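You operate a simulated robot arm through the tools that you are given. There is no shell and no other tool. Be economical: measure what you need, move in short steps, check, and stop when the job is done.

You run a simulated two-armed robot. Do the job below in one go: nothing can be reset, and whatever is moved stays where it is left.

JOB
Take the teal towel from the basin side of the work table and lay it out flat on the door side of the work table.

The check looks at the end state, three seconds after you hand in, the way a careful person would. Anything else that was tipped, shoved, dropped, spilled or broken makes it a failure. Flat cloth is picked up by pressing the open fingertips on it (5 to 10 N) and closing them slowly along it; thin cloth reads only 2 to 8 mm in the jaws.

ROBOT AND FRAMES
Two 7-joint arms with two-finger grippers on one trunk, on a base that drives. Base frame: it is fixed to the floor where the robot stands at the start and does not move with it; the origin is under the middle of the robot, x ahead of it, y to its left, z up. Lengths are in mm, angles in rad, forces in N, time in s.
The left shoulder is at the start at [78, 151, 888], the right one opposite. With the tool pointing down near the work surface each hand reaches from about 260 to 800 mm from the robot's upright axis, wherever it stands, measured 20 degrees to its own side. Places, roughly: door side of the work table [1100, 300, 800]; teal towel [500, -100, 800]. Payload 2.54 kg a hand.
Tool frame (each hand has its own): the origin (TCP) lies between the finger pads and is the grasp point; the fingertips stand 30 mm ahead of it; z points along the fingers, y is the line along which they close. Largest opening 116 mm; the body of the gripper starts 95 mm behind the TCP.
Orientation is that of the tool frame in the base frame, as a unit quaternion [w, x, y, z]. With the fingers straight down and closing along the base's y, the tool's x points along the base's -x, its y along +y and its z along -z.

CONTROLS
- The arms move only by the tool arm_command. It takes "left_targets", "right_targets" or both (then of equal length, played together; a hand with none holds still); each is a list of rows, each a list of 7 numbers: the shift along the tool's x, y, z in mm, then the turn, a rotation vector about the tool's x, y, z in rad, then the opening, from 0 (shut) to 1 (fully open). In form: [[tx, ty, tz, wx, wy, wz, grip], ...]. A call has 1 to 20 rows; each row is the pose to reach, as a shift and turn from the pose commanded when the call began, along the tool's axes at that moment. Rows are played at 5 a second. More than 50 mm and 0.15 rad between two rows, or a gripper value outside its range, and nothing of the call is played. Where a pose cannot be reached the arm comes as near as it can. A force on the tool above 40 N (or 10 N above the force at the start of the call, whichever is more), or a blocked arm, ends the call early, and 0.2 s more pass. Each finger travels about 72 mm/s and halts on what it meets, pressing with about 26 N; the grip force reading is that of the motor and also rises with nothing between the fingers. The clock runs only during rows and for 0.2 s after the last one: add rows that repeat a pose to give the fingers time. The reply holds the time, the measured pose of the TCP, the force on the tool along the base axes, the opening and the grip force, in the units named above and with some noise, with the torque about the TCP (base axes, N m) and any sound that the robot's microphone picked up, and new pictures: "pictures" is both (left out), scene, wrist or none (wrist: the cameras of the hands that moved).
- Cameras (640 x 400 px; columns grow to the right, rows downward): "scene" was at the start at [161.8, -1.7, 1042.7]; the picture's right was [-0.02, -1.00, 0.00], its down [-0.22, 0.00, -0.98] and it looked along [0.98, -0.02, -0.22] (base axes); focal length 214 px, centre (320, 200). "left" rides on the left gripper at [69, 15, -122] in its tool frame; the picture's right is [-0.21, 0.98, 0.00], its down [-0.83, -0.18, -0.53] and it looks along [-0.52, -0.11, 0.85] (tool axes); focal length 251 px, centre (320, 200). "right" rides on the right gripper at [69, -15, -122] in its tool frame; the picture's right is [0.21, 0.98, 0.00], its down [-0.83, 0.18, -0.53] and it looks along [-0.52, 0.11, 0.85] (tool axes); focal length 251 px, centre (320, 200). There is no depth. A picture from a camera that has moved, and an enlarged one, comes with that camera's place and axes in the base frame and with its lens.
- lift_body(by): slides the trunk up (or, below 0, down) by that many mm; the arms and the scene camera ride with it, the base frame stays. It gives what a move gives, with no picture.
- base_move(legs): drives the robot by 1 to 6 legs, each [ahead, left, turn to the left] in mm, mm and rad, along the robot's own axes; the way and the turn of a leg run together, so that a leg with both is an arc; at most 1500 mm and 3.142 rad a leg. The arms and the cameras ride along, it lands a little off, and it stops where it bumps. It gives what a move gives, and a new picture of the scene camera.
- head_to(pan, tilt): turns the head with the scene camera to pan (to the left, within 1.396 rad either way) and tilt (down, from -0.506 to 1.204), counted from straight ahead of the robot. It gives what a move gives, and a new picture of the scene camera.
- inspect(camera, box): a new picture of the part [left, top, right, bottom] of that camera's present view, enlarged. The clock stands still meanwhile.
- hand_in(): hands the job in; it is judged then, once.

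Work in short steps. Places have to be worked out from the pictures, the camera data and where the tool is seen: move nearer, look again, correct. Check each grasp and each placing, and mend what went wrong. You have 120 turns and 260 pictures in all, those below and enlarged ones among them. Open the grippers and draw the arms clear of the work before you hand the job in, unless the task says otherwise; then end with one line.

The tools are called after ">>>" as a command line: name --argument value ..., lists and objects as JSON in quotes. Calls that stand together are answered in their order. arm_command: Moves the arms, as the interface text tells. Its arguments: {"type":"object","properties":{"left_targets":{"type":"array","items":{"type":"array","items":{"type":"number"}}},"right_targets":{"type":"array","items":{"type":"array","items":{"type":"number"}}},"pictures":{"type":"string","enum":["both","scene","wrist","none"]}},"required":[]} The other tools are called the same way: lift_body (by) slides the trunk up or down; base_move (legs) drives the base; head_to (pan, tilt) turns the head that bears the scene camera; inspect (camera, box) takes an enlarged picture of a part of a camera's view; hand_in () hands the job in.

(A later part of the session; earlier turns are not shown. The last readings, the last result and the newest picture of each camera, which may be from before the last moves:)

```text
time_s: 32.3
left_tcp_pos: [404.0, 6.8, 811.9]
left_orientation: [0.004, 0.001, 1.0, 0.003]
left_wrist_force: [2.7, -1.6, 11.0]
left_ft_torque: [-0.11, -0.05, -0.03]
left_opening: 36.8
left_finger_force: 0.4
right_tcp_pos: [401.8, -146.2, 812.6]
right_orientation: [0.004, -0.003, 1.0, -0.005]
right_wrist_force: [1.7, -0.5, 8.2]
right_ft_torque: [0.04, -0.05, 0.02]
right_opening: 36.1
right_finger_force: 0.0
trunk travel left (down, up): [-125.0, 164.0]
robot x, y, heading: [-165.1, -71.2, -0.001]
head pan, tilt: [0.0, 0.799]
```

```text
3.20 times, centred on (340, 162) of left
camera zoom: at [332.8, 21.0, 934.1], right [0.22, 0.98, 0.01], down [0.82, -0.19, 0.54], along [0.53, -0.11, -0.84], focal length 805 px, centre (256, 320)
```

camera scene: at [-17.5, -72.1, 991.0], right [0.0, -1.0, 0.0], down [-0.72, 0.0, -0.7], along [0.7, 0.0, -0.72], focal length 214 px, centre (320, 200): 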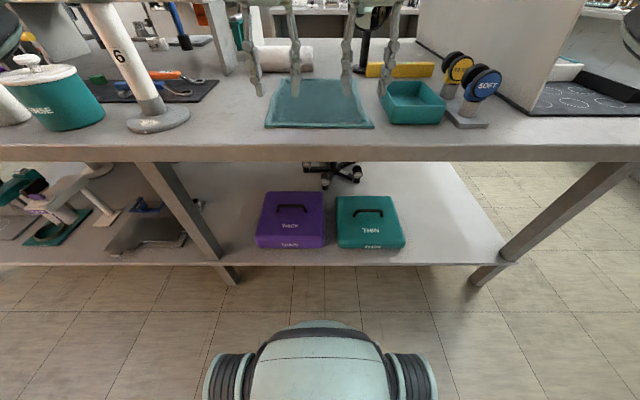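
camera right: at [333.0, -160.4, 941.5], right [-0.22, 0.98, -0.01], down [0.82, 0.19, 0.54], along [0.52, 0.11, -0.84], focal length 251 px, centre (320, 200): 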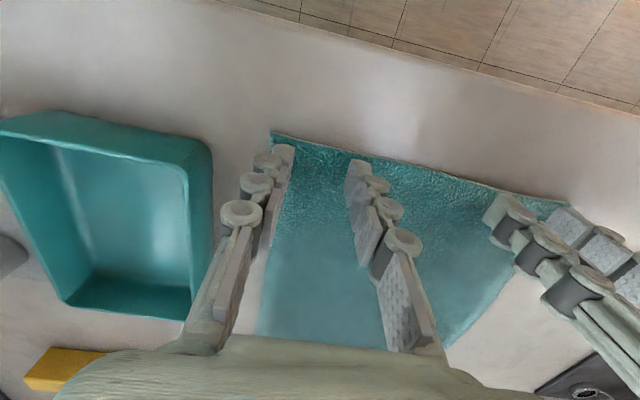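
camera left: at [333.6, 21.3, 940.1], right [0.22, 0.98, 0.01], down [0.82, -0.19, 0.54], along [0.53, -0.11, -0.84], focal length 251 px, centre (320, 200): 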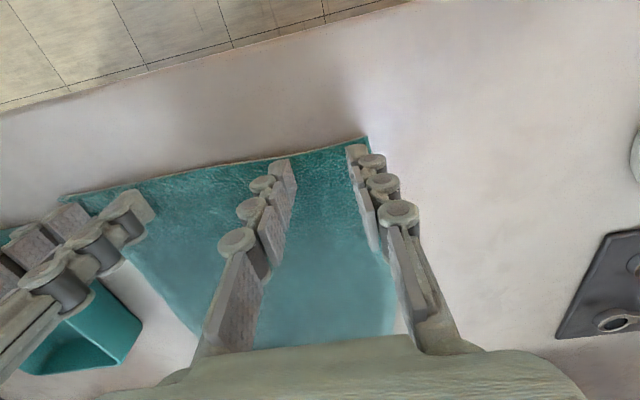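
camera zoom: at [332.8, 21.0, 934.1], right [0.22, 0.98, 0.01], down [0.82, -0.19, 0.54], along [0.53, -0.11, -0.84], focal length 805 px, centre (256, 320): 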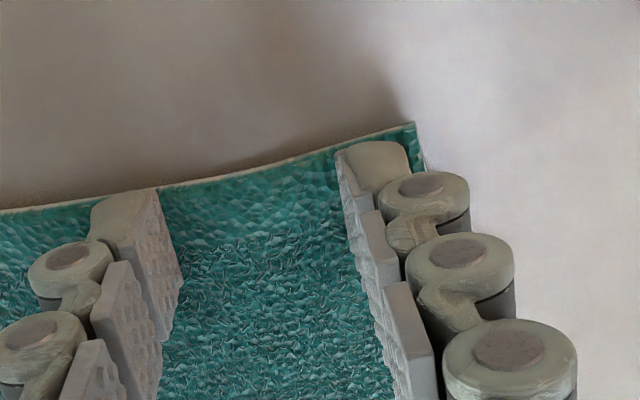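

Contact at 8–11 N with the fingertips at z≈782 on the cloth. Now I close slowly along it.

>>> arm_command --left_targets '[[0, 0, -0.3, 0, 0, 0, 0.28], [0, 0, -0.3, 0, 0, 0, 0.24], [0, 0, -0.3, 0, 0, 0, 0.2], [0, 0, -0.3, 0, 0, 0, 0.16], [0, 0, -0.3, 0, 0, 0, 0.12], [0, 0, -0.3, 0, 0, 0, 0.08], [0, 0, -0.3, 0, 0, 0, 0.04], [0, 0, -0.3, 0, 0, 0, 0], [0, 0, -0.3, 0, 0, 0, 0], [0, 0, -0.3, 0, 0, 0, 0]]' --right_targets '[[0, 0, 0, 0, 0, 0, 0.28], [0, 0, 0, 0, 0, 0, 0.24], [0, 0, 0, 0, 0, 0, 0.2], [0, 0, 0, 0, 0, 0, 0.16], [0, 0, 0, 0, 0, 0, 0.12], [0, 0, 0, 0, 0, 0, 0.08], [0, 0, 0, 0, 0, 0, 0.04], [0, 0, 0, 0, 0, 0, 0], [0, 0, 0, 0, 0, 0, 0], [0, 0, 0, 0, 0, 0, 0]]' --pictures "wrist"

```text
time_s: 34.5
left_tcp_pos: [403.6, 5.6, 811.6]
left_orientation: [0.003, 0.001, 1.0, 0.003]
left_wrist_force: [-0.7, -13.2, 7.4]
left_ft_torque: [-0.37, 0.0, -0.03]
left_opening: 4.3
left_finger_force: 25.8
right_tcp_pos: [401.4, -145.2, 811.3]
right_orientation: [0.003, -0.004, 1.0, -0.006]
right_wrist_force: [-0.5, 14.3, 4.2]
right_ft_torque: [0.38, -0.01, 0.08]
right_opening: 3.9
right_finger_force: 27.0
trunk travel left (down, up): [-125.0, 164.0]
robot x, y, heading: [-166.5, -72.6, 0.001]
head pan, tilt: [0.0, 0.799]
camera right: at [332.1, -159.9, 934.4], right [-0.22, 0.98, -0.01], down [0.82, 0.19, 0.54], along [0.53, 0.11, -0.84], focal length 251 px, centre (320, 200)
camera left: at [332.4, 20.5, 932.9], right [0.22, 0.98, 0.01], down [0.82, -0.19, 0.54], along [0.53, -0.11, -0.84], focal length 251 px, centre (320, 200)
```

right: 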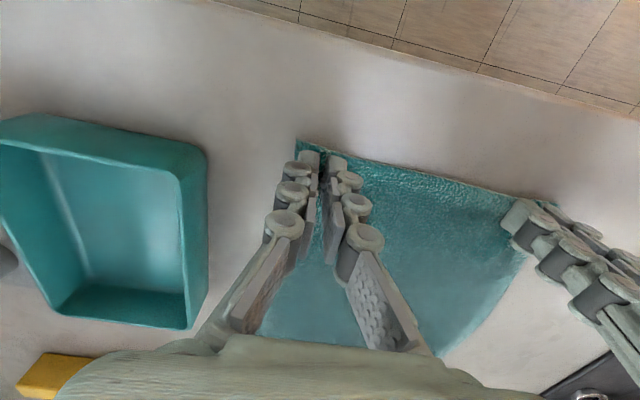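
left: 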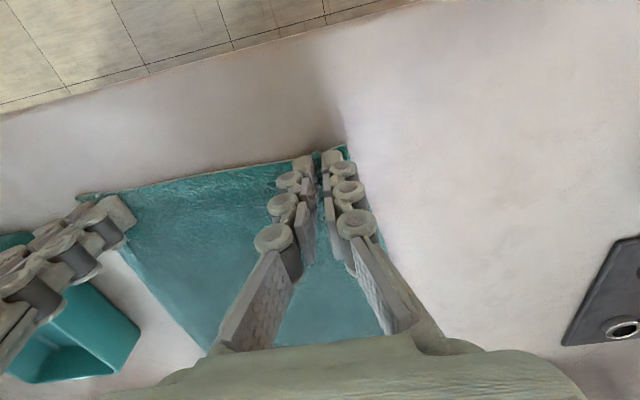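

Both jaws read about 4 mm with cloth between; the 14 N sideways pull means the cloth is taut between the hands, so I ease them 4 mm together each and lift 100 mm.

>>> arm_command --left_targets '[[0, -4, -10, 0, 0, 0, 0], [0, -5, -40, 0, 0, 0, 0], [0, -5, -70, 0, 0, 0, 0], [0, -5, -100, 0, 0, 0, 0]]' --right_targets '[[0, 4, -10, 0, 0, 0, 0], [0, 5, -40, 0, 0, 0, 0], [0, 5, -70, 0, 0, 0, 0], [0, 5, -100, 0, 0, 0, 0]]'

```text
time_s: 35.5
left_tcp_pos: [401.9, 2.1, 912.7]
left_orientation: [0.003, 0.001, 1.0, 0.003]
left_wrist_force: [0.4, -2.1, -0.3]
left_ft_torque: [-0.06, 0.02, -0.06]
left_opening: 4.3
left_finger_force: 26.1
right_tcp_pos: [405.0, -141.7, 911.5]
right_orientation: [0.002, -0.002, 1.0, -0.006]
right_wrist_force: [-0.9, 2.7, -0.2]
right_ft_torque: [0.07, -0.03, 0.03]
right_opening: 3.5
right_finger_force: 26.2
trunk travel left (down, up): [-125.0, 164.0]
robot x, y, heading: [-166.5, -74.0, 0.004]
head pan, tilt: [0.0, 0.799]
camera scene: at [-17.8, -72.2, 991.0], right [0.0, -1.0, 0.0], down [-0.72, 0.0, -0.7], along [0.7, 0.0, -0.72], focal length 214 px, centre (320, 200)
camera right: at [335.6, -155.1, 1035.2], right [-0.22, 0.98, -0.01], down [0.82, 0.19, 0.53], along [0.52, 0.11, -0.85], focal length 251 px, centre (320, 200)
camera left: at [333.8, 16.7, 1035.0], right [0.22, 0.98, 0.01], down [0.82, -0.19, 0.54], along [0.53, -0.11, -0.84], focal length 251 px, centre (320, 200)
```

scene: 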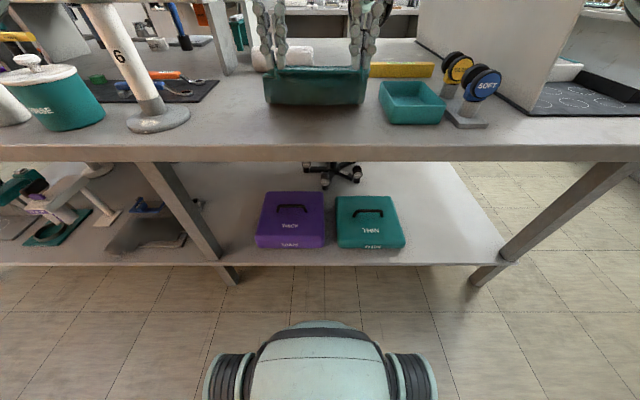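
right: 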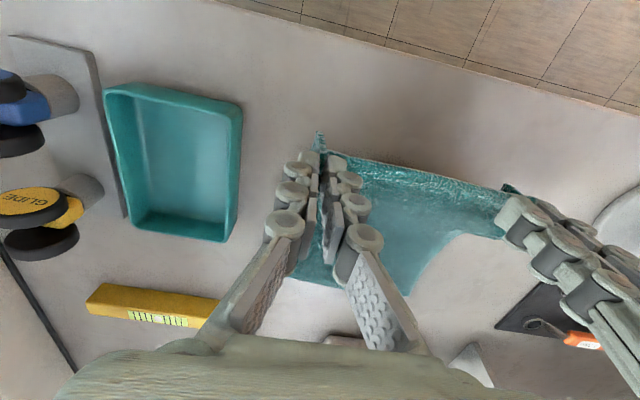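
left: 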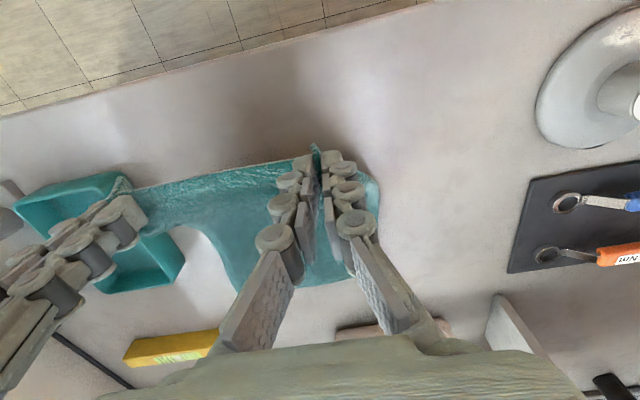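

The towel hangs from both hands. I raise the arms and trunk so it clears everything, then look.

>>> arm_command --left_targets '[[0, 0, -40, 0, 0, 0, 0], [0, 0, -80, 0, 0, 0, 0], [10, 0, -120, 0, 0, 0, 0], [20, 0, -150, 0, 0, 0, 0]]' --right_targets '[[0, 0, -40, 0, 0, 0, 0], [0, 0, -80, 0, 0, 0, 0], [10, 0, -120, 0, 0, 0, 0], [20, 0, -150, 0, 0, 0, 0]]' --pictures "none"

>>> lift_body --by 160

>>> head_to --pan 0.0 --tilt 0.5

```text
time_s: 36.5
left_tcp_pos: [381.8, -0.7, 1063.0]
left_orientation: [0.003, 0.001, 1.0, 0.003]
left_wrist_force: [0.5, 0.4, 0.6]
left_ft_torque: [0.03, -0.03, -0.02]
left_opening: 3.9
left_finger_force: 26.1
right_tcp_pos: [380.1, -139.5, 1062.9]
right_orientation: [0.003, -0.003, 1.0, -0.006]
right_wrist_force: [-0.2, -0.4, 0.4]
right_ft_torque: [-0.03, -0.02, 0.01]
right_opening: 3.4
right_finger_force: 26.6
trunk travel left (down, up): [-125.0, 164.0]
robot x, y, heading: [-167.3, -71.7, -0.001]
head pan, tilt: [0.0, 0.799]
```

```text
time_s: 38.4
left_tcp_pos: [384.2, -0.0, 1222.3]
left_orientation: [0.003, 0.001, 1.0, 0.004]
left_wrist_force: [0.4, -0.9, -0.2]
left_ft_torque: [0.03, -0.01, 0.02]
left_opening: 4.0
left_finger_force: 26.0
right_tcp_pos: [381.5, -139.1, 1222.0]
right_orientation: [0.001, -0.003, 1.0, -0.005]
right_wrist_force: [0.6, -0.7, -0.5]
right_ft_torque: [-0.03, 0.01, -0.04]
right_opening: 3.2
right_finger_force: 26.0
trunk travel left (down, up): [-285.0, 4.0]
robot x, y, heading: [-166.9, -67.5, -0.003]
head pan, tilt: [0.0, 0.799]
```

```text
time_s: 39.2
left_tcp_pos: [385.0, -0.7, 1221.3]
left_orientation: [0.003, 0.001, 1.0, 0.003]
left_wrist_force: [-0.2, 0.5, 0.4]
left_ft_torque: [0.01, 0.0, 0.01]
left_opening: 4.3
left_finger_force: 26.4
right_tcp_pos: [381.0, -139.4, 1222.5]
right_orientation: [0.002, -0.003, 1.0, -0.006]
right_wrist_force: [0.1, 1.1, -0.1]
right_ft_torque: [0.0, -0.01, -0.02]
right_opening: 3.3
right_finger_force: 26.0
trunk travel left (down, up): [-285.0, 4.0]
robot x, y, heading: [-165.2, -76.9, -0.003]
head pan, tilt: [0.0, 0.499]
camera scene: at [-7.2, -72.1, 1176.9], right [0.0, -1.0, 0.0], down [-0.48, 0.0, -0.88], along [0.88, 0.0, -0.48], focal length 214 px, centre (320, 200)
```

scene: 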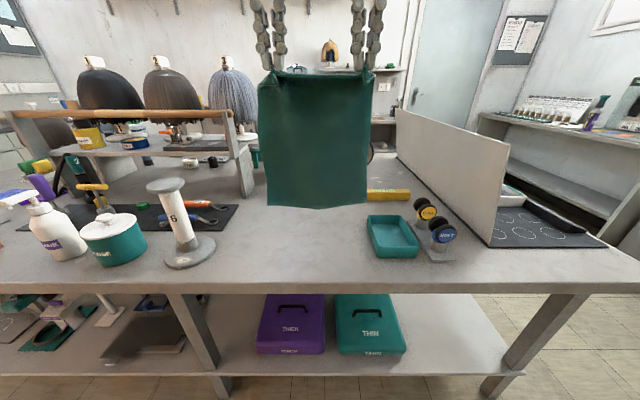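

The towel hangs nicely spread. I back off 250 mm from the table and look right along the intended route.

>>> base_move --legs '[[-250, 0, 0]]'

>>> head_to --pan -1.2 --tilt 0.5

>>> head_to --pan 1.2 --tilt 0.5

```text
time_s: 41.0
left_tcp_pos: [129.5, -0.2, 1220.7]
left_orientation: [0.002, 0.0, 1.0, 0.004]
left_wrist_force: [0.1, -0.3, 0.0]
left_ft_torque: [-0.01, 0.01, 0.0]
left_opening: 4.1
left_finger_force: 26.2
right_tcp_pos: [126.8, -138.8, 1221.3]
right_orientation: [0.002, -0.003, 1.0, -0.006]
right_wrist_force: [-1.2, 0.1, 1.1]
right_ft_torque: [0.01, -0.01, -0.05]
right_opening: 3.5
right_finger_force: 26.0
trunk travel left (down, up): [-285.0, 4.0]
robot x, y, heading: [-422.0, -71.3, 0.004]
head pan, tilt: [0.0, 0.499]
camera scene: at [-262.0, -72.0, 1177.1], right [0.0, -1.0, 0.0], down [-0.48, 0.0, -0.88], along [0.88, 0.0, -0.48], focal length 214 px, centre (320, 200)
```

scene: 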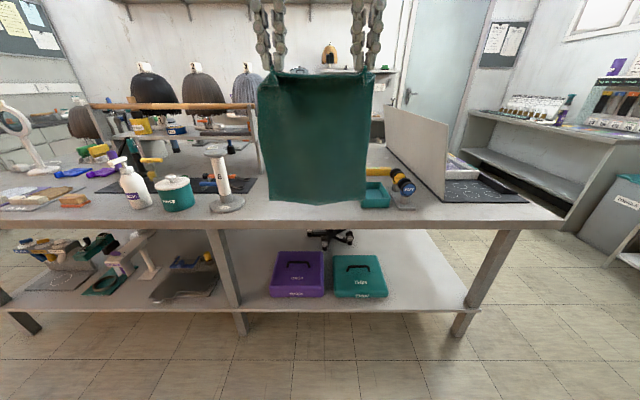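

```text
time_s: 42.4
left_tcp_pos: [129.2, 1.5, 1221.4]
left_orientation: [0.003, -0.001, 1.0, 0.004]
left_wrist_force: [-0.2, -0.3, -0.1]
left_ft_torque: [0.01, 0.0, -0.02]
left_opening: 4.0
left_finger_force: 26.7
right_tcp_pos: [127.9, -139.4, 1222.7]
right_orientation: [0.002, -0.003, 1.0, -0.006]
right_wrist_force: [-1.3, -0.8, 0.8]
right_ft_torque: [-0.02, 0.0, -0.05]
right_opening: 3.2
right_finger_force: 25.9
trunk travel left (down, up): [-285.0, 4.0]
robot x, y, heading: [-420.8, -71.7, 0.004]
head pan, tilt: [-1.201, 0.499]
camera scene: at [-319.3, -156.9, 1177.0], right [-0.93, -0.36, 0.0], down [-0.17, 0.45, -0.88], along [0.32, -0.82, -0.48], focal length 214 px, centre (320, 200)
```

scene: 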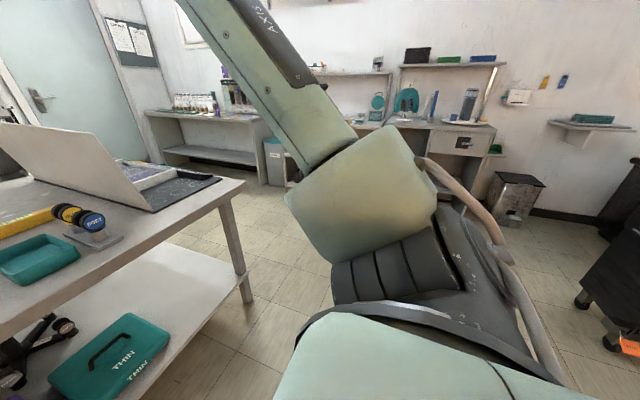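

```text
time_s: 44.6
left_tcp_pos: [129.5, 0.7, 1222.5]
left_orientation: [0.003, 0.0, 1.0, 0.004]
left_wrist_force: [0.2, -0.3, -1.0]
left_ft_torque: [0.01, -0.01, 0.0]
left_opening: 4.0
left_finger_force: 26.4
right_tcp_pos: [127.5, -139.2, 1222.4]
right_orientation: [0.002, -0.003, 1.0, -0.006]
right_wrist_force: [0.7, -0.2, 0.8]
right_ft_torque: [-0.01, -0.02, 0.0]
right_opening: 3.2
right_finger_force: 25.8
trunk travel left (down, up): [-285.0, 4.0]
robot x, y, heading: [-419.7, -70.4, 0.006]
head pan, tilt: [1.201, 0.499]
camera scene: at [-319.7, 12.7, 1177.0], right [0.93, -0.36, 0.0], down [-0.17, -0.45, -0.88], along [0.32, 0.82, -0.48], focal length 214 px, centre (320, 200)
```

scene: 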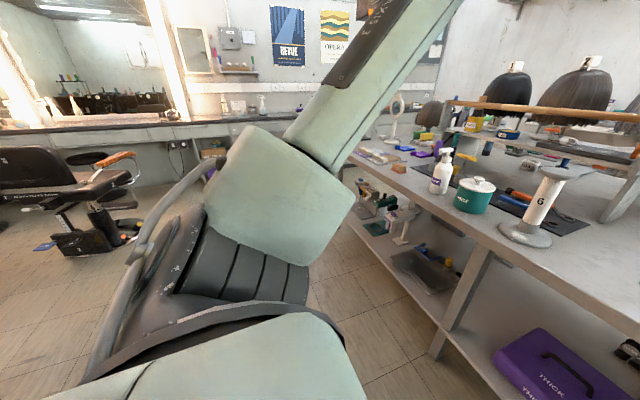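

The right-hand aisle looks wide (table end at y≈−880, wall units near −2300). I strafe right, then go ahead a bit and look into the far aisle.

>>> head_to --pan 0.3 --tilt 0.5

>>> base_move --legs '[[0, -1450, 0], [900, 0, 0]]'

```text
time_s: 45.8
left_tcp_pos: [130.3, 1.1, 1222.0]
left_orientation: [0.002, 0.0, 1.0, 0.003]
left_wrist_force: [-0.4, -0.2, 0.0]
left_ft_torque: [0.01, 0.02, 0.01]
left_opening: 4.2
left_finger_force: 26.3
right_tcp_pos: [127.0, -139.3, 1221.9]
right_orientation: [0.001, -0.004, 1.0, -0.007]
right_wrist_force: [0.2, -0.4, 0.5]
right_ft_torque: [-0.02, -0.03, 0.0]
right_opening: 3.1
right_finger_force: 26.3
trunk travel left (down, up): [-285.0, 4.0]
robot x, y, heading: [-419.1, -70.9, 0.001]
head pan, tilt: [0.3, 0.499]
camera scene: at [-265.6, -45.1, 1177.0], right [0.3, -0.95, 0.0], down [-0.46, -0.14, -0.88], along [0.84, 0.26, -0.48], focal length 214 px, centre (320, 200)
```

scene: 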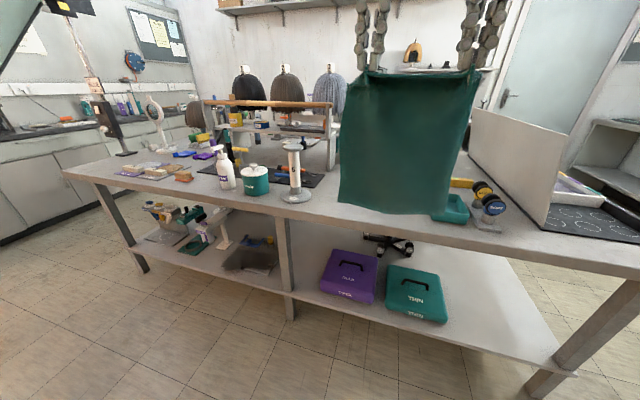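

```text
time_s: 63.9
left_tcp_pos: [1017.1, -1426.1, 1221.7]
left_orientation: [0.002, 0.005, 1.0, 0.002]
left_wrist_force: [0.0, 0.2, 0.3]
left_ft_torque: [0.02, 0.01, -0.01]
left_opening: 3.9
left_finger_force: 25.8
right_tcp_pos: [1012.4, -1565.1, 1221.7]
right_orientation: [0.002, 0.001, 1.0, -0.005]
right_wrist_force: [-0.1, 0.1, -0.9]
right_ft_torque: [-0.02, 0.01, 0.02]
right_opening: 3.3
right_finger_force: 26.2
trunk travel left (down, up): [-285.0, 4.0]
robot x, y, heading: [466.4, -1492.0, -0.01]
head pan, tilt: [0.3, 0.499]
camera scene: at [621.6, -1468.1, 1176.9], right [0.29, -0.96, 0.0], down [-0.46, -0.14, -0.88], along [0.84, 0.25, -0.48], focal length 214 px, centre (320, 200)
```

scene: 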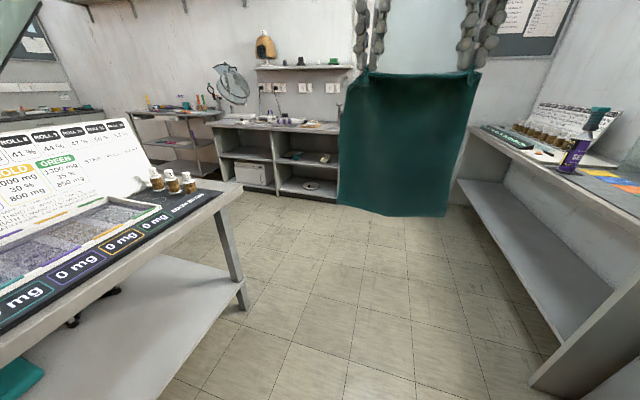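

The far aisle is about 1.4 m wide. I drive ahead to x≈1800 and turn to face back at the table.

>>> base_move --legs '[[1350, 0, 0], [0, 0, 1.571]]'

```text
time_s: 74.6
left_tcp_pos: [1718.7, -930.9, 1221.3]
left_orientation: [0.0, 0.72, -0.694, -0.005]
left_wrist_force: [0.8, -0.6, -0.1]
left_ft_torque: [0.01, -0.04, -0.08]
left_opening: 3.9
left_finger_force: 25.7
right_tcp_pos: [1858.7, -929.8, 1222.0]
right_orientation: [-0.006, 0.721, -0.692, 0.003]
right_wrist_force: [-0.3, -0.3, -0.2]
right_ft_torque: [0.0, -0.01, -0.09]
right_opening: 3.1
right_finger_force: 25.2
trunk travel left (down, up): [-285.0, 4.0]
robot x, y, heading: [1812.3, -1477.0, 1.609]
head pan, tilt: [0.3, 0.499]
camera scene: at [1779.4, -1325.4, 1177.0], right [0.94, 0.33, 0.0], down [0.16, -0.45, -0.88], along [-0.29, 0.83, -0.48], focal length 214 px, centre (320, 200)
```

scene: 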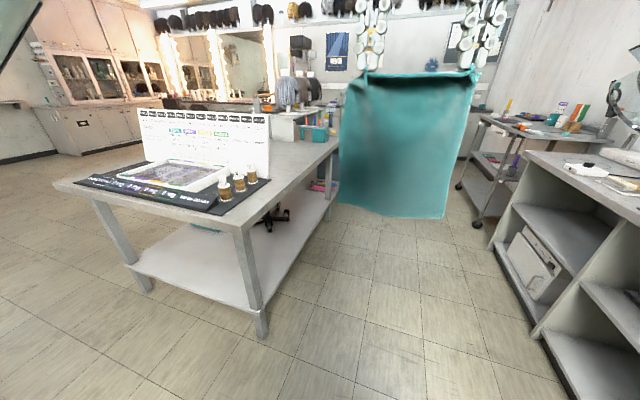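

The aisle between table (edge x≈1280) and bench/trolley (x≈2650) is clear. I drive ahead along it 1500 mm.

>>> base_move --legs '[[1500, 0, 0]]'

>>> head_to --pan 0.9 --tilt 0.55

```text
time_s: 81.8
left_tcp_pos: [1694.6, 535.0, 1222.0]
left_orientation: [0.0, 0.712, -0.703, -0.005]
left_wrist_force: [0.0, 0.3, -0.9]
left_ft_torque: [0.03, -0.01, -0.09]
left_opening: 3.5
left_finger_force: 26.3
right_tcp_pos: [1834.2, 533.5, 1221.5]
right_orientation: [-0.005, 0.714, -0.7, 0.003]
right_wrist_force: [-0.4, 0.1, 0.0]
right_ft_torque: [-0.01, 0.02, 0.0]
right_opening: 3.0
right_finger_force: 26.0
trunk travel left (down, up): [-285.0, 4.0]
robot x, y, heading: [1770.2, -12.3, 1.583]
head pan, tilt: [0.3, 0.499]
camera scene: at [1745.7, 140.3, 1176.9], right [0.95, 0.31, 0.0], down [0.15, -0.46, -0.88], along [-0.27, 0.83, -0.48], focal length 214 px, centre (320, 200)
```

scene: 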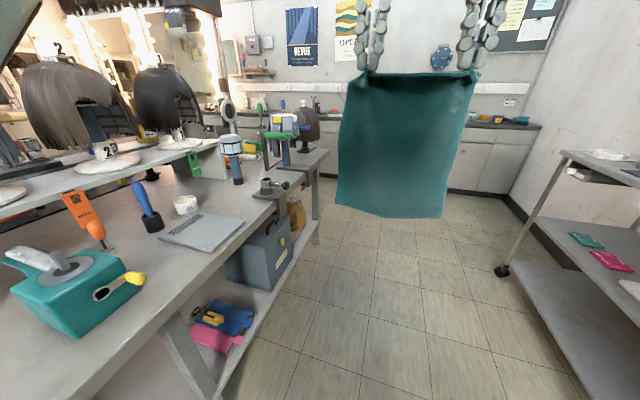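

```text
time_s: 82.8
left_tcp_pos: [1694.2, 535.7, 1222.4]
left_orientation: [0.001, 0.711, -0.703, -0.004]
left_wrist_force: [0.0, -0.1, 0.4]
left_ft_torque: [0.02, 0.0, -0.05]
left_opening: 3.9
left_finger_force: 26.0
right_tcp_pos: [1835.1, 535.0, 1222.3]
right_orientation: [-0.005, 0.714, -0.7, 0.002]
right_wrist_force: [-0.3, 0.2, 0.0]
right_ft_torque: [-0.01, 0.0, -0.06]
right_opening: 3.1
right_finger_force: 25.9
trunk travel left (down, up): [-285.0, 4.0]
robot x, y, heading: [1774.7, -11.5, 1.584]
head pan, tilt: [0.901, 0.55]
camera scene: at [1702.7, 108.5, 1172.4], right [0.61, 0.79, 0.0], down [0.41, -0.32, -0.85], along [-0.68, 0.52, -0.52], focal length 214 px, centre (320, 200)
```

scene: 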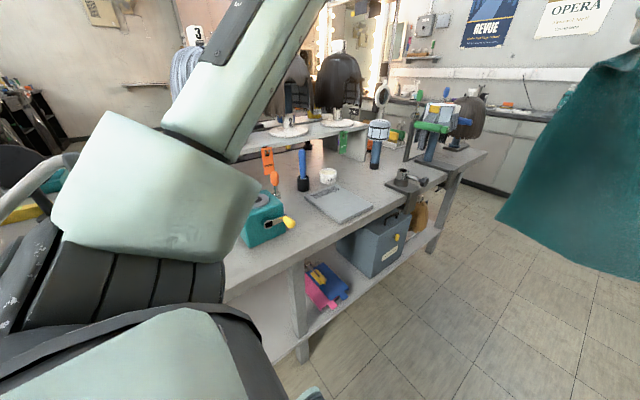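

The door side holds a teal box and tools. I strafe away from the table first, then turn to face it for an overview.

>>> base_move --legs '[[0, -230, 0], [0, 0, 1.555]]'

>>> head_to --pan -0.45 --tilt 0.5

>>> head_to --pan 0.45 --tilt 0.5

```text
time_s: 89.5
left_tcp_pos: [1449.6, -83.7, 1222.3]
left_orientation: [0.003, 1.0, 0.0, -0.002]
left_wrist_force: [0.3, -0.2, -0.5]
left_ft_torque: [0.02, 0.02, -0.09]
left_opening: 3.6
left_finger_force: 26.0
right_tcp_pos: [1452.3, 56.5, 1222.5]
right_orientation: [-0.006, 1.0, 0.004, -0.001]
right_wrist_force: [0.6, 0.4, -1.1]
right_ft_torque: [-0.02, 0.01, -0.05]
right_opening: 3.4
right_finger_force: 27.2
trunk travel left (down, up): [-285.0, 4.0]
robot x, y, heading: [2000.9, -13.9, -3.142]
head pan, tilt: [0.901, 0.55]
camera scene: at [1876.6, -81.3, 1172.4], right [-0.78, 0.62, 0.0], down [0.32, 0.41, -0.85], along [-0.53, -0.67, -0.52], focal length 214 px, centre (320, 200)
```

scene: 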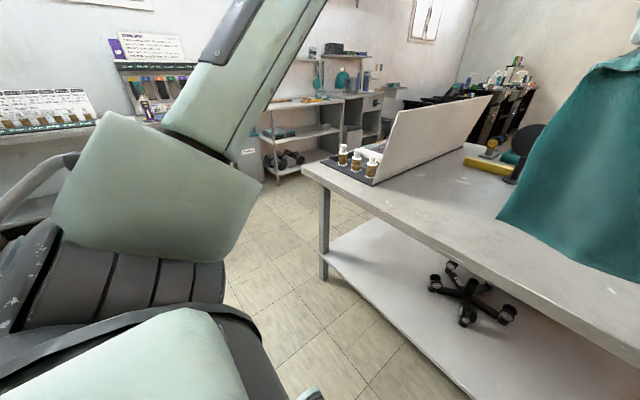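

```text
time_s: 91.0
left_tcp_pos: [1449.1, -83.5, 1222.5]
left_orientation: [0.003, 1.0, 0.0, -0.003]
left_wrist_force: [-0.3, 0.1, -0.6]
left_ft_torque: [0.04, 0.02, -0.05]
left_opening: 3.5
left_finger_force: 25.7
right_tcp_pos: [1451.5, 56.1, 1222.0]
right_orientation: [-0.005, 1.0, 0.004, -0.002]
right_wrist_force: [-0.7, -0.3, -0.4]
right_ft_torque: [-0.03, -0.02, -0.07]
right_opening: 3.1
right_finger_force: 26.7
trunk travel left (down, up): [-285.0, 4.0]
robot x, y, heading: [2002.1, -11.1, -3.142]
head pan, tilt: [-0.45, 0.499]
camera scene: at [1850.3, 28.7, 1177.0], right [0.43, 0.9, 0.0], down [0.43, -0.21, -0.88], along [-0.79, 0.38, -0.48], focal length 214 px, centre (320, 200)
```

scene: 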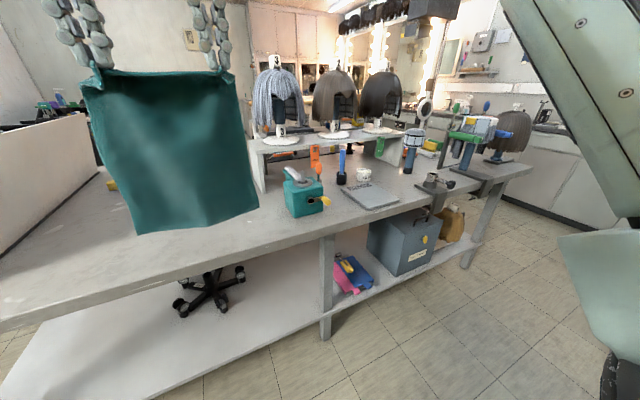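

```text
time_s: 92.2
left_tcp_pos: [1449.4, -83.9, 1222.3]
left_orientation: [0.003, 1.0, -0.001, -0.003]
left_wrist_force: [0.1, -1.4, -0.2]
left_ft_torque: [0.0, 0.04, -0.05]
left_opening: 3.6
left_finger_force: 26.5
right_tcp_pos: [1452.2, 55.8, 1221.8]
right_orientation: [-0.006, 1.0, 0.003, -0.002]
right_wrist_force: [0.3, 0.2, -0.2]
right_ft_torque: [0.02, 0.0, -0.04]
right_opening: 2.8
right_finger_force: 25.6
trunk travel left (down, up): [-285.0, 4.0]
robot x, y, heading: [2000.5, -9.9, -3.134]
head pan, tilt: [0.45, 0.499]
camera scene: at [1850.4, -50.4, 1177.0], right [-0.44, 0.9, 0.0], down [0.43, 0.21, -0.88], along [-0.79, -0.38, -0.48], focal length 214 px, centre (320, 200)
```

scene: 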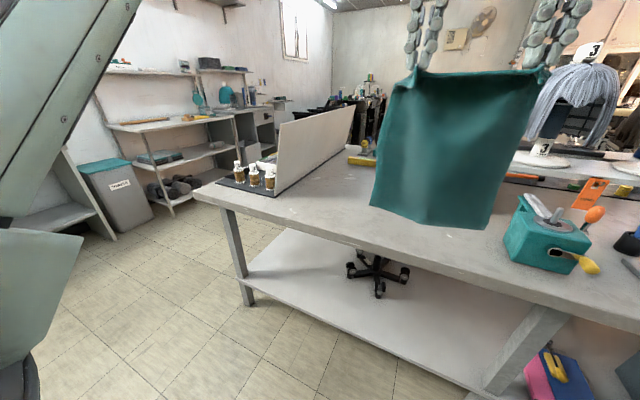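

Free area on the door side: between the white partition (y≈−400) and the teal box (y≥200), x from ~900 to the table edge ~1280. I'm centred on y≈−14, so I drive straight in 350 mm with the towel held high.

>>> base_move --legs '[[350, -15, 0]]'

>>> arm_command --left_targets '[[0, 0, 0, 0, 0, 0, 0]]' --right_targets '[[0, 0, 0, 0, 0, 0, 0]]' --pictures "wrist"

>>> head_to --pan 0.0 --tilt 0.8

```text
time_s: 94.5
left_tcp_pos: [1101.8, -68.1, 1221.8]
left_orientation: [0.003, 1.0, -0.002, -0.002]
left_wrist_force: [-0.1, -0.5, 0.3]
left_ft_torque: [-0.02, -0.01, -0.09]
left_opening: 3.7
left_finger_force: 26.2
right_tcp_pos: [1103.4, 71.3, 1222.4]
right_orientation: [-0.004, 1.0, 0.003, -0.001]
right_wrist_force: [-0.7, 0.8, -0.6]
right_ft_torque: [0.0, 0.0, -0.02]
right_opening: 3.5
right_finger_force: 26.8
trunk travel left (down, up): [-285.0, 4.0]
robot x, y, heading: [1650.8, 4.5, 3.143]
head pan, tilt: [0.45, 0.499]
camera scene: at [1502.3, -35.3, 1176.9], right [-0.43, 0.9, 0.0], down [0.43, 0.21, -0.88], along [-0.79, -0.38, -0.48], focal length 214 px, centre (320, 200)
```

scene: 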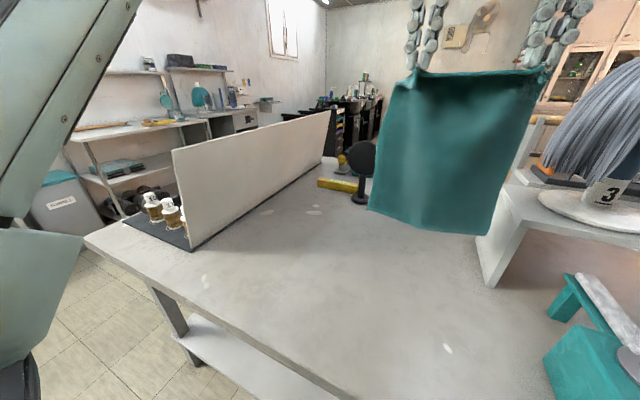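

```text
time_s: 94.9
left_tcp_pos: [1101.5, -68.4, 1222.1]
left_orientation: [0.004, 1.0, -0.002, -0.002]
left_wrist_force: [-0.5, 1.1, -0.6]
left_ft_torque: [-0.01, 0.0, -0.1]
left_opening: 3.6
left_finger_force: 25.6
right_tcp_pos: [1103.9, 72.4, 1220.9]
right_orientation: [-0.005, 1.0, 0.002, -0.002]
right_wrist_force: [0.6, -0.2, -0.5]
right_ft_torque: [-0.01, -0.02, -0.06]
right_opening: 3.2
right_finger_force: 26.4
trunk travel left (down, up): [-285.0, 4.0]
robot x, y, heading: [1653.3, 0.2, 3.139]
head pan, tilt: [0.45, 0.499]
camera right: at [1173.6, 86.6, 1344.6], right [0.22, -0.98, -0.01], down [-0.82, -0.19, 0.54], along [-0.52, -0.11, -0.84], focal length 251 px, centre (320, 200)
camera left: at [1170.7, -82.1, 1343.7], right [-0.22, -0.98, 0.01], down [-0.82, 0.19, 0.54], along [-0.53, 0.11, -0.84], focal length 251 px, centre (320, 200)
```

right: 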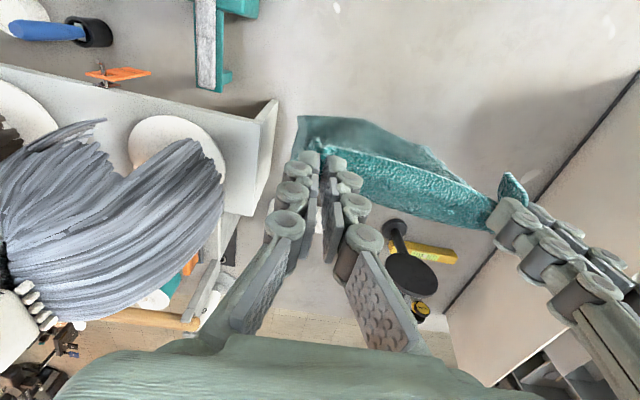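
left: 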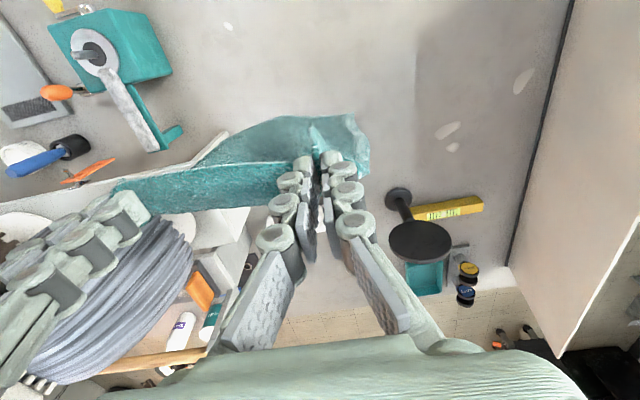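

```text
time_s: 95.8
left_tcp_pos: [1101.4, -67.1, 1222.0]
left_orientation: [0.004, 1.0, -0.002, -0.003]
left_wrist_force: [0.4, 0.2, -0.9]
left_ft_torque: [0.03, 0.0, -0.08]
left_opening: 3.5
left_finger_force: 25.9
right_tcp_pos: [1104.3, 71.5, 1222.0]
right_orientation: [-0.005, 1.0, 0.002, -0.001]
right_wrist_force: [0.7, -0.2, 0.4]
right_ft_torque: [0.01, -0.03, 0.01]
right_opening: 3.1
right_finger_force: 26.7
trunk travel left (down, up): [-285.0, 4.0]
robot x, y, heading: [1654.6, 3.1, 3.144]
head pan, tilt: [0.0, 0.799]
camera scene: at [1504.0, 4.2, 1151.0], right [0.0, 1.0, 0.0], down [0.72, 0.0, -0.7], along [-0.7, 0.0, -0.72], focal length 214 px, centre (320, 200)
```

scene: 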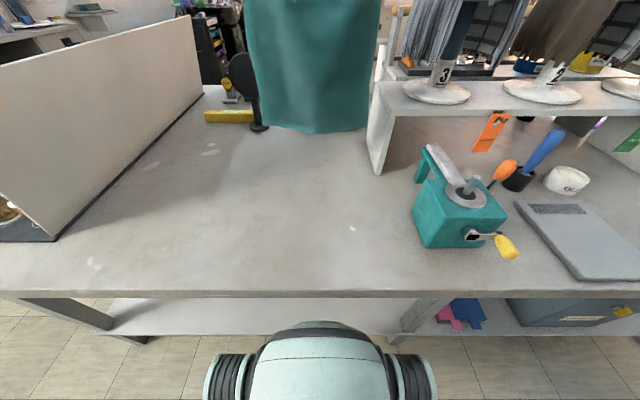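

Table's door-side edge is at x≈1360, the shelf panel begins at y≈160 and the box at y≈200. I back 80 mm and strafe 25 mm toward the partition for comfortable reach and clearance, then reach the hands out to x≈1025.

>>> base_move --legs '[[-80, 25, 0]]'

>>> arm_command --left_targets '[[-30, 0, -12, 0, 0, 0, 0], [-60, 0, -24, 0, 0, 0, 0], [-90, 0, -36, 0, 0, 0, 0], [-120, 0, -45, 0, 0, 0, 0], [-155, 0, -45, 0, 0, 0, 0], [-155, 0, -45, 0, 0, 0, 0]]' --right_targets '[[-30, 0, -12, 0, 0, 0, 0], [-60, 0, -24, 0, 0, 0, 0], [-90, 0, -36, 0, 0, 0, 0], [-120, 0, -45, 0, 0, 0, 0], [-155, 0, -45, 0, 0, 0, 0], [-155, 0, -45, 0, 0, 0, 0]]' --pictures "scene"

```text
time_s: 96.8
left_tcp_pos: [1182.0, -91.5, 1222.6]
left_orientation: [0.004, 1.0, -0.001, -0.003]
left_wrist_force: [-0.1, 0.0, 0.1]
left_ft_torque: [0.03, 0.03, -0.06]
left_opening: 3.5
left_finger_force: 25.8
right_tcp_pos: [1184.1, 47.0, 1222.6]
right_orientation: [-0.007, 1.0, 0.002, -0.003]
right_wrist_force: [0.1, -0.5, -0.2]
right_ft_torque: [0.01, 0.03, -0.03]
right_opening: 2.9
right_finger_force: 26.1
trunk travel left (down, up): [-285.0, 4.0]
robot x, y, heading: [1730.4, -20.6, 3.135]
head pan, tilt: [0.0, 0.799]
camera scene: at [1583.7, -20.9, 1151.1], right [0.0, 1.0, 0.0], down [0.72, 0.0, -0.7], along [-0.7, 0.0, -0.72], focal length 214 px, centre (320, 200)
```

scene: 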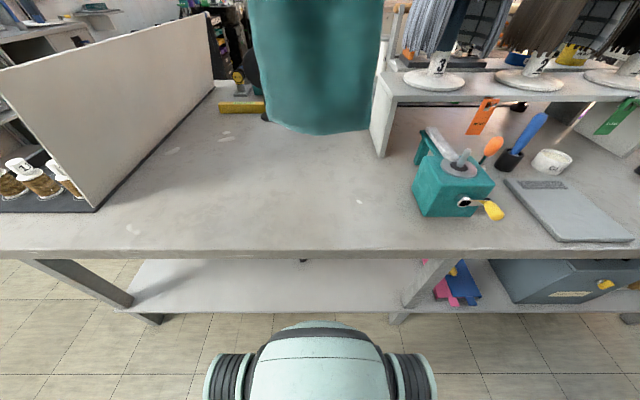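

```text
time_s: 98.2
left_tcp_pos: [1121.7, -93.4, 1221.8]
left_orientation: [0.003, 1.0, -0.003, -0.004]
left_wrist_force: [0.3, 6.0, -0.9]
left_ft_torque: [0.19, -0.01, -0.07]
left_opening: 3.8
left_finger_force: 26.2
left hand out of reach, approached as far as the arm can: row 2, 3, 4, 5, 6
right_tcp_pos: [1118.3, 53.5, 1217.8]
right_orientation: [-0.005, 1.0, 0.003, -0.004]
right_wrist_force: [0.2, -6.9, 1.0]
right_ft_torque: [-0.14, 0.02, 0.03]
right_opening: 3.3
right_finger_force: 25.7
right hand out of reach, approached as far as the arm can: row 2, 3, 4, 5, 6
trunk travel left (down, up): [-285.0, 4.0]
robot x, y, heading: [1728.7, -21.6, 3.14]
head pan, tilt: [0.0, 0.799]
camera scene: at [1583.3, -20.9, 1151.1], right [0.0, 1.0, 0.0], down [0.72, 0.0, -0.7], along [-0.7, 0.0, -0.72], focal length 214 px, centre (320, 200)
```

scene: 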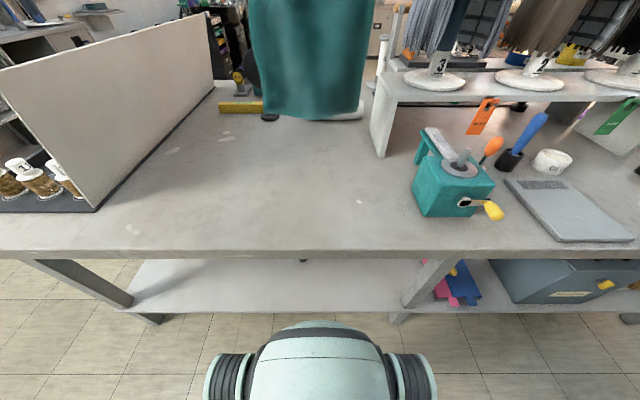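

Extended reach is limited at this height (and the cloth is slightly taut). Lowering gives more reach, so I go down to z≈1095 while extending to x≈1025, easing the hands 4 mm together.

>>> arm_command --left_targets '[[0, -3, 30, 0, 0, 0, 0], [0, -4, 60, 0, 0, 0, 0], [-10, -4, 90, 0, 0, 0, 0], [-35, -4, 110, 0, 0, 0, 0], [-65, -4, 122, 0, 0, 0, 0], [-95, -4, 122, 0, 0, 0, 0], [-95, -4, 122, 0, 0, 0, 0]]' --right_targets '[[0, 3, 30, 0, 0, 0, 0], [0, 4, 60, 0, 0, 0, 0], [-10, 4, 90, 0, 0, 0, 0], [-35, 4, 110, 0, 0, 0, 0], [-62, 4, 119, 0, 0, 0, 0], [-92, 4, 119, 0, 0, 0, 0], [-92, 4, 119, 0, 0, 0, 0]]'

```text
time_s: 99.8
left_tcp_pos: [1036.6, -92.0, 1095.3]
left_orientation: [0.003, 1.0, -0.003, -0.003]
left_wrist_force: [-0.2, 4.6, 0.3]
left_ft_torque: [0.25, -0.01, -0.1]
left_opening: 3.6
left_finger_force: 25.8
left hand out of reach, approached as far as the arm can: row 6, 7
right_tcp_pos: [1039.2, 53.5, 1096.4]
right_orientation: [-0.006, 1.0, 0.003, -0.002]
right_wrist_force: [-0.1, -6.6, 0.8]
right_ft_torque: [-0.12, -0.04, -0.02]
right_opening: 3.2
right_finger_force: 25.4
right hand out of reach, approached as far as the arm can: row 6, 7
trunk travel left (down, up): [-285.0, 4.0]
robot x, y, heading: [1734.6, -21.7, 3.139]
head pan, tilt: [0.0, 0.799]
camera scene: at [1583.2, -21.2, 1151.0], right [0.0, 1.0, 0.0], down [0.72, 0.0, -0.7], along [-0.7, 0.0, -0.72], focal length 214 px, centre (320, 200)
camera right: at [1108.2, 68.5, 1219.0], right [0.22, -0.98, -0.01], down [-0.82, -0.19, 0.53], along [-0.52, -0.11, -0.85], focal length 251 px, centre (320, 200)
camera left: at [1106.8, -107.9, 1216.9], right [-0.22, -0.98, 0.01], down [-0.82, 0.19, 0.54], along [-0.52, 0.11, -0.84], focal length 251 px, centre (320, 200)
```

scene: 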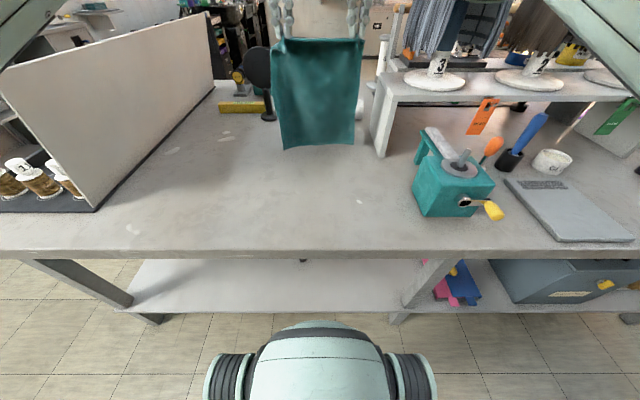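
right: 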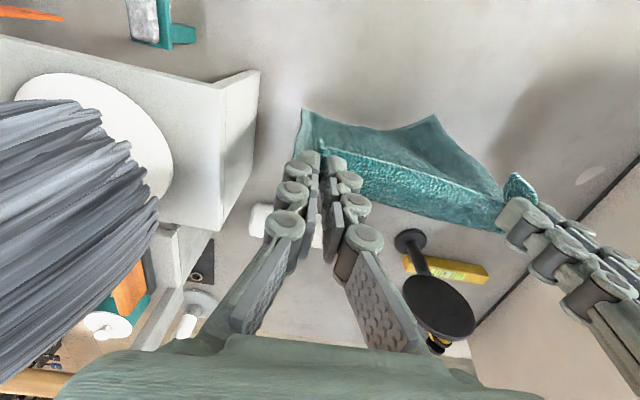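
left: 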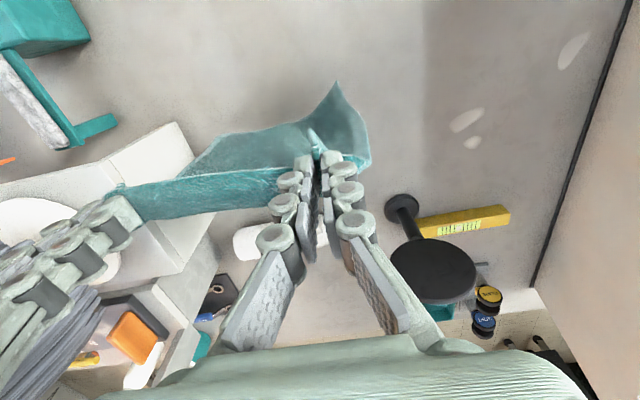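

Reached x≈1037. The bottom corners seem to flare toward the robot, which matters for laying direction, so I take a closer look.

>>> inspect --camera "scene" --box '[220, 20, 420, 170]'

>>> inspect --camera "left" --box '[100, 60, 420, 260]'

```text
2.67 times, centred on (320, 95) of scene
camera zoom: at [1583.2, -21.2, 1151.0], right [0.0, 1.0, 0.0], down [0.72, 0.0, -0.7], along [-0.7, 0.0, -0.72], focal length 572 px, centre (320, 480)
```

zoom: 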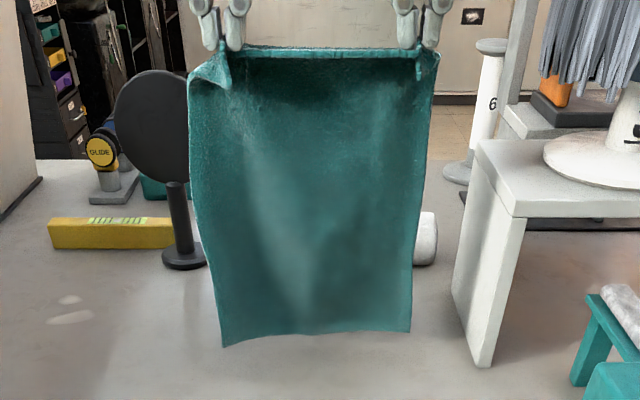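

```text
2.00 times, centred on (260, 160) of left
camera zoom: at [1106.8, -107.9, 1216.9], right [-0.22, -0.98, 0.01], down [-0.82, 0.19, 0.54], along [-0.52, 0.11, -0.84], focal length 503 px, centre (440, 280)
```

zoom: 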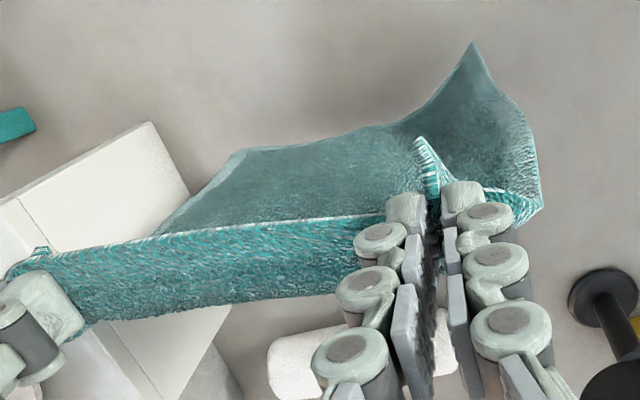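

The bottom edge curves slightly toward the robot, so it's safest to land it near the robot and lay the cloth out away from me. I bring the hands in to x≈1325 (slightly up), after backing the base 30 mm.

>>> base_move --legs '[[-30, 0, 0]]'

>>> arm_command --left_targets '[[20, -3, -10, 0, 0, 0, 0], [50, -3, -20, 0, 0, 0, 0], [80, -3, -20, 0, 0, 0, 0], [110, -3, -20, 0, 0, 0, 0], [140, -3, -20, 0, 0, 0, 0], [170, -3, -20, 0, 0, 0, 0], [200, -3, -20, 0, 0, 0, 0], [230, -3, -20, 0, 0, 0, 0], [248, -3, -15, 0, 0, 0, 0], [258, -3, -10, 0, 0, 0, 0], [258, -3, -10, 0, 0, 0, 0], [258, -3, -10, 0, 0, 0, 0], [258, -3, -10, 0, 0, 0, 0], [258, -3, -10, 0, 0, 0, 0], [258, -3, -10, 0, 0, 0, 0]]' --right_targets '[[20, 3, -10, 0, 0, 0, 0], [50, 3, -20, 0, 0, 0, 0], [80, 3, -20, 0, 0, 0, 0], [110, 3, -20, 0, 0, 0, 0], [140, 3, -20, 0, 0, 0, 0], [170, 3, -20, 0, 0, 0, 0], [200, 3, -20, 0, 0, 0, 0], [230, 3, -20, 0, 0, 0, 0], [246, 3, -15, 0, 0, 0, 0], [256, 3, -9, 0, 0, 0, 0], [256, 3, -9, 0, 0, 0, 0], [256, 3, -9, 0, 0, 0, 0], [256, 3, -9, 0, 0, 0, 0], [256, 3, -9, 0, 0, 0, 0], [256, 3, -9, 0, 0, 0, 0]]'

```text
time_s: 100.7
left_tcp_pos: [1069.0, -93.2, 1096.7]
left_orientation: [0.004, 1.0, -0.002, -0.004]
left_wrist_force: [1.3, 7.2, -0.3]
left_ft_torque: [0.24, 0.06, -0.07]
left_opening: 3.4
left_finger_force: 25.9
right_tcp_pos: [1068.0, 55.2, 1098.1]
right_orientation: [-0.005, 1.0, 0.002, -0.002]
right_wrist_force: [0.2, -6.4, 0.0]
right_ft_torque: [-0.18, 0.04, 0.0]
right_opening: 3.3
right_finger_force: 26.1
trunk travel left (down, up): [-285.0, 4.0]
robot x, y, heading: [1764.0, -21.5, 3.139]
head pan, tilt: [0.0, 0.799]
camera scene: at [1613.4, -20.8, 1151.2], right [0.0, 1.0, 0.0], down [0.72, 0.0, -0.7], along [-0.7, 0.0, -0.72], focal length 214 px, centre (320, 200)
```

scene: 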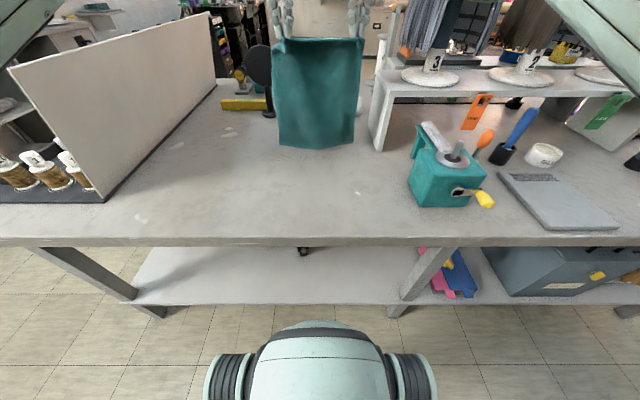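

```text
time_s: 103.9
left_tcp_pos: [1325.0, -91.3, 1102.5]
left_orientation: [0.003, 1.0, -0.002, -0.002]
left_wrist_force: [-0.1, 2.0, -0.3]
left_ft_torque: [0.1, 0.06, -0.07]
left_opening: 3.4
left_finger_force: 26.2
right_tcp_pos: [1321.9, 52.3, 1105.1]
right_orientation: [-0.005, 1.0, 0.001, -0.002]
right_wrist_force: [-0.4, -2.0, -0.5]
right_ft_torque: [-0.09, 0.0, -0.04]
right_opening: 3.4
right_finger_force: 26.4
trunk travel left (down, up): [-285.0, 4.0]
robot x, y, heading: [1759.8, -23.5, 3.139]
head pan, tilt: [0.0, 0.799]
camera scene: at [1612.5, -20.8, 1151.0], right [0.0, 1.0, 0.0], down [0.72, 0.0, -0.7], along [-0.7, 0.0, -0.72], focal length 214 px, centre (320, 200)
camera right: at [1392.9, 67.5, 1227.3], right [0.22, -0.98, -0.01], down [-0.82, -0.19, 0.54], along [-0.52, -0.11, -0.84], focal length 251 px, centre (320, 200)
camera left: at [1393.8, -105.9, 1225.6], right [-0.22, -0.98, 0.01], down [-0.82, 0.19, 0.54], along [-0.53, 0.11, -0.84], focal length 251 px, centre (320, 200)
```

scene: 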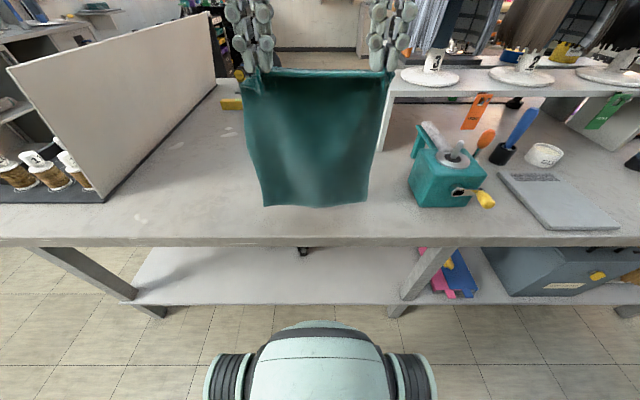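
right: 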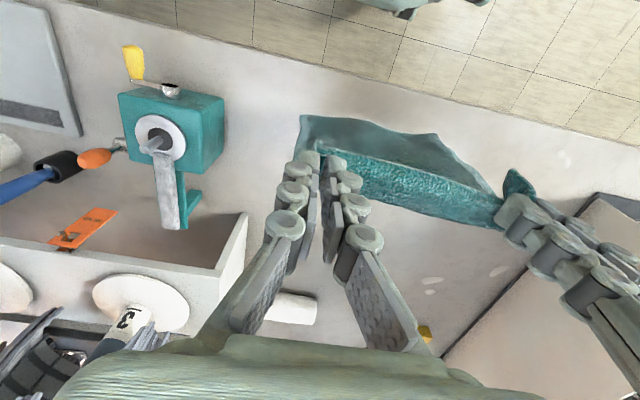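
left: 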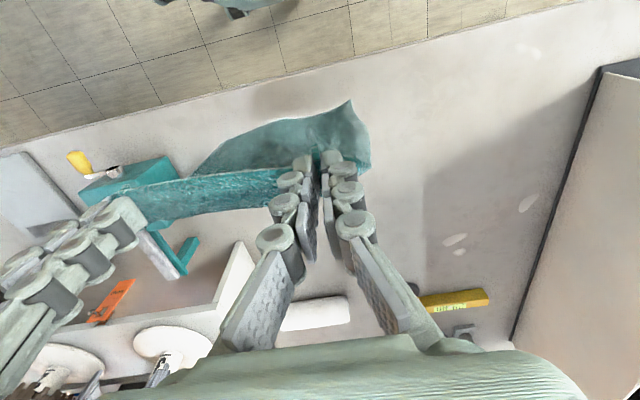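

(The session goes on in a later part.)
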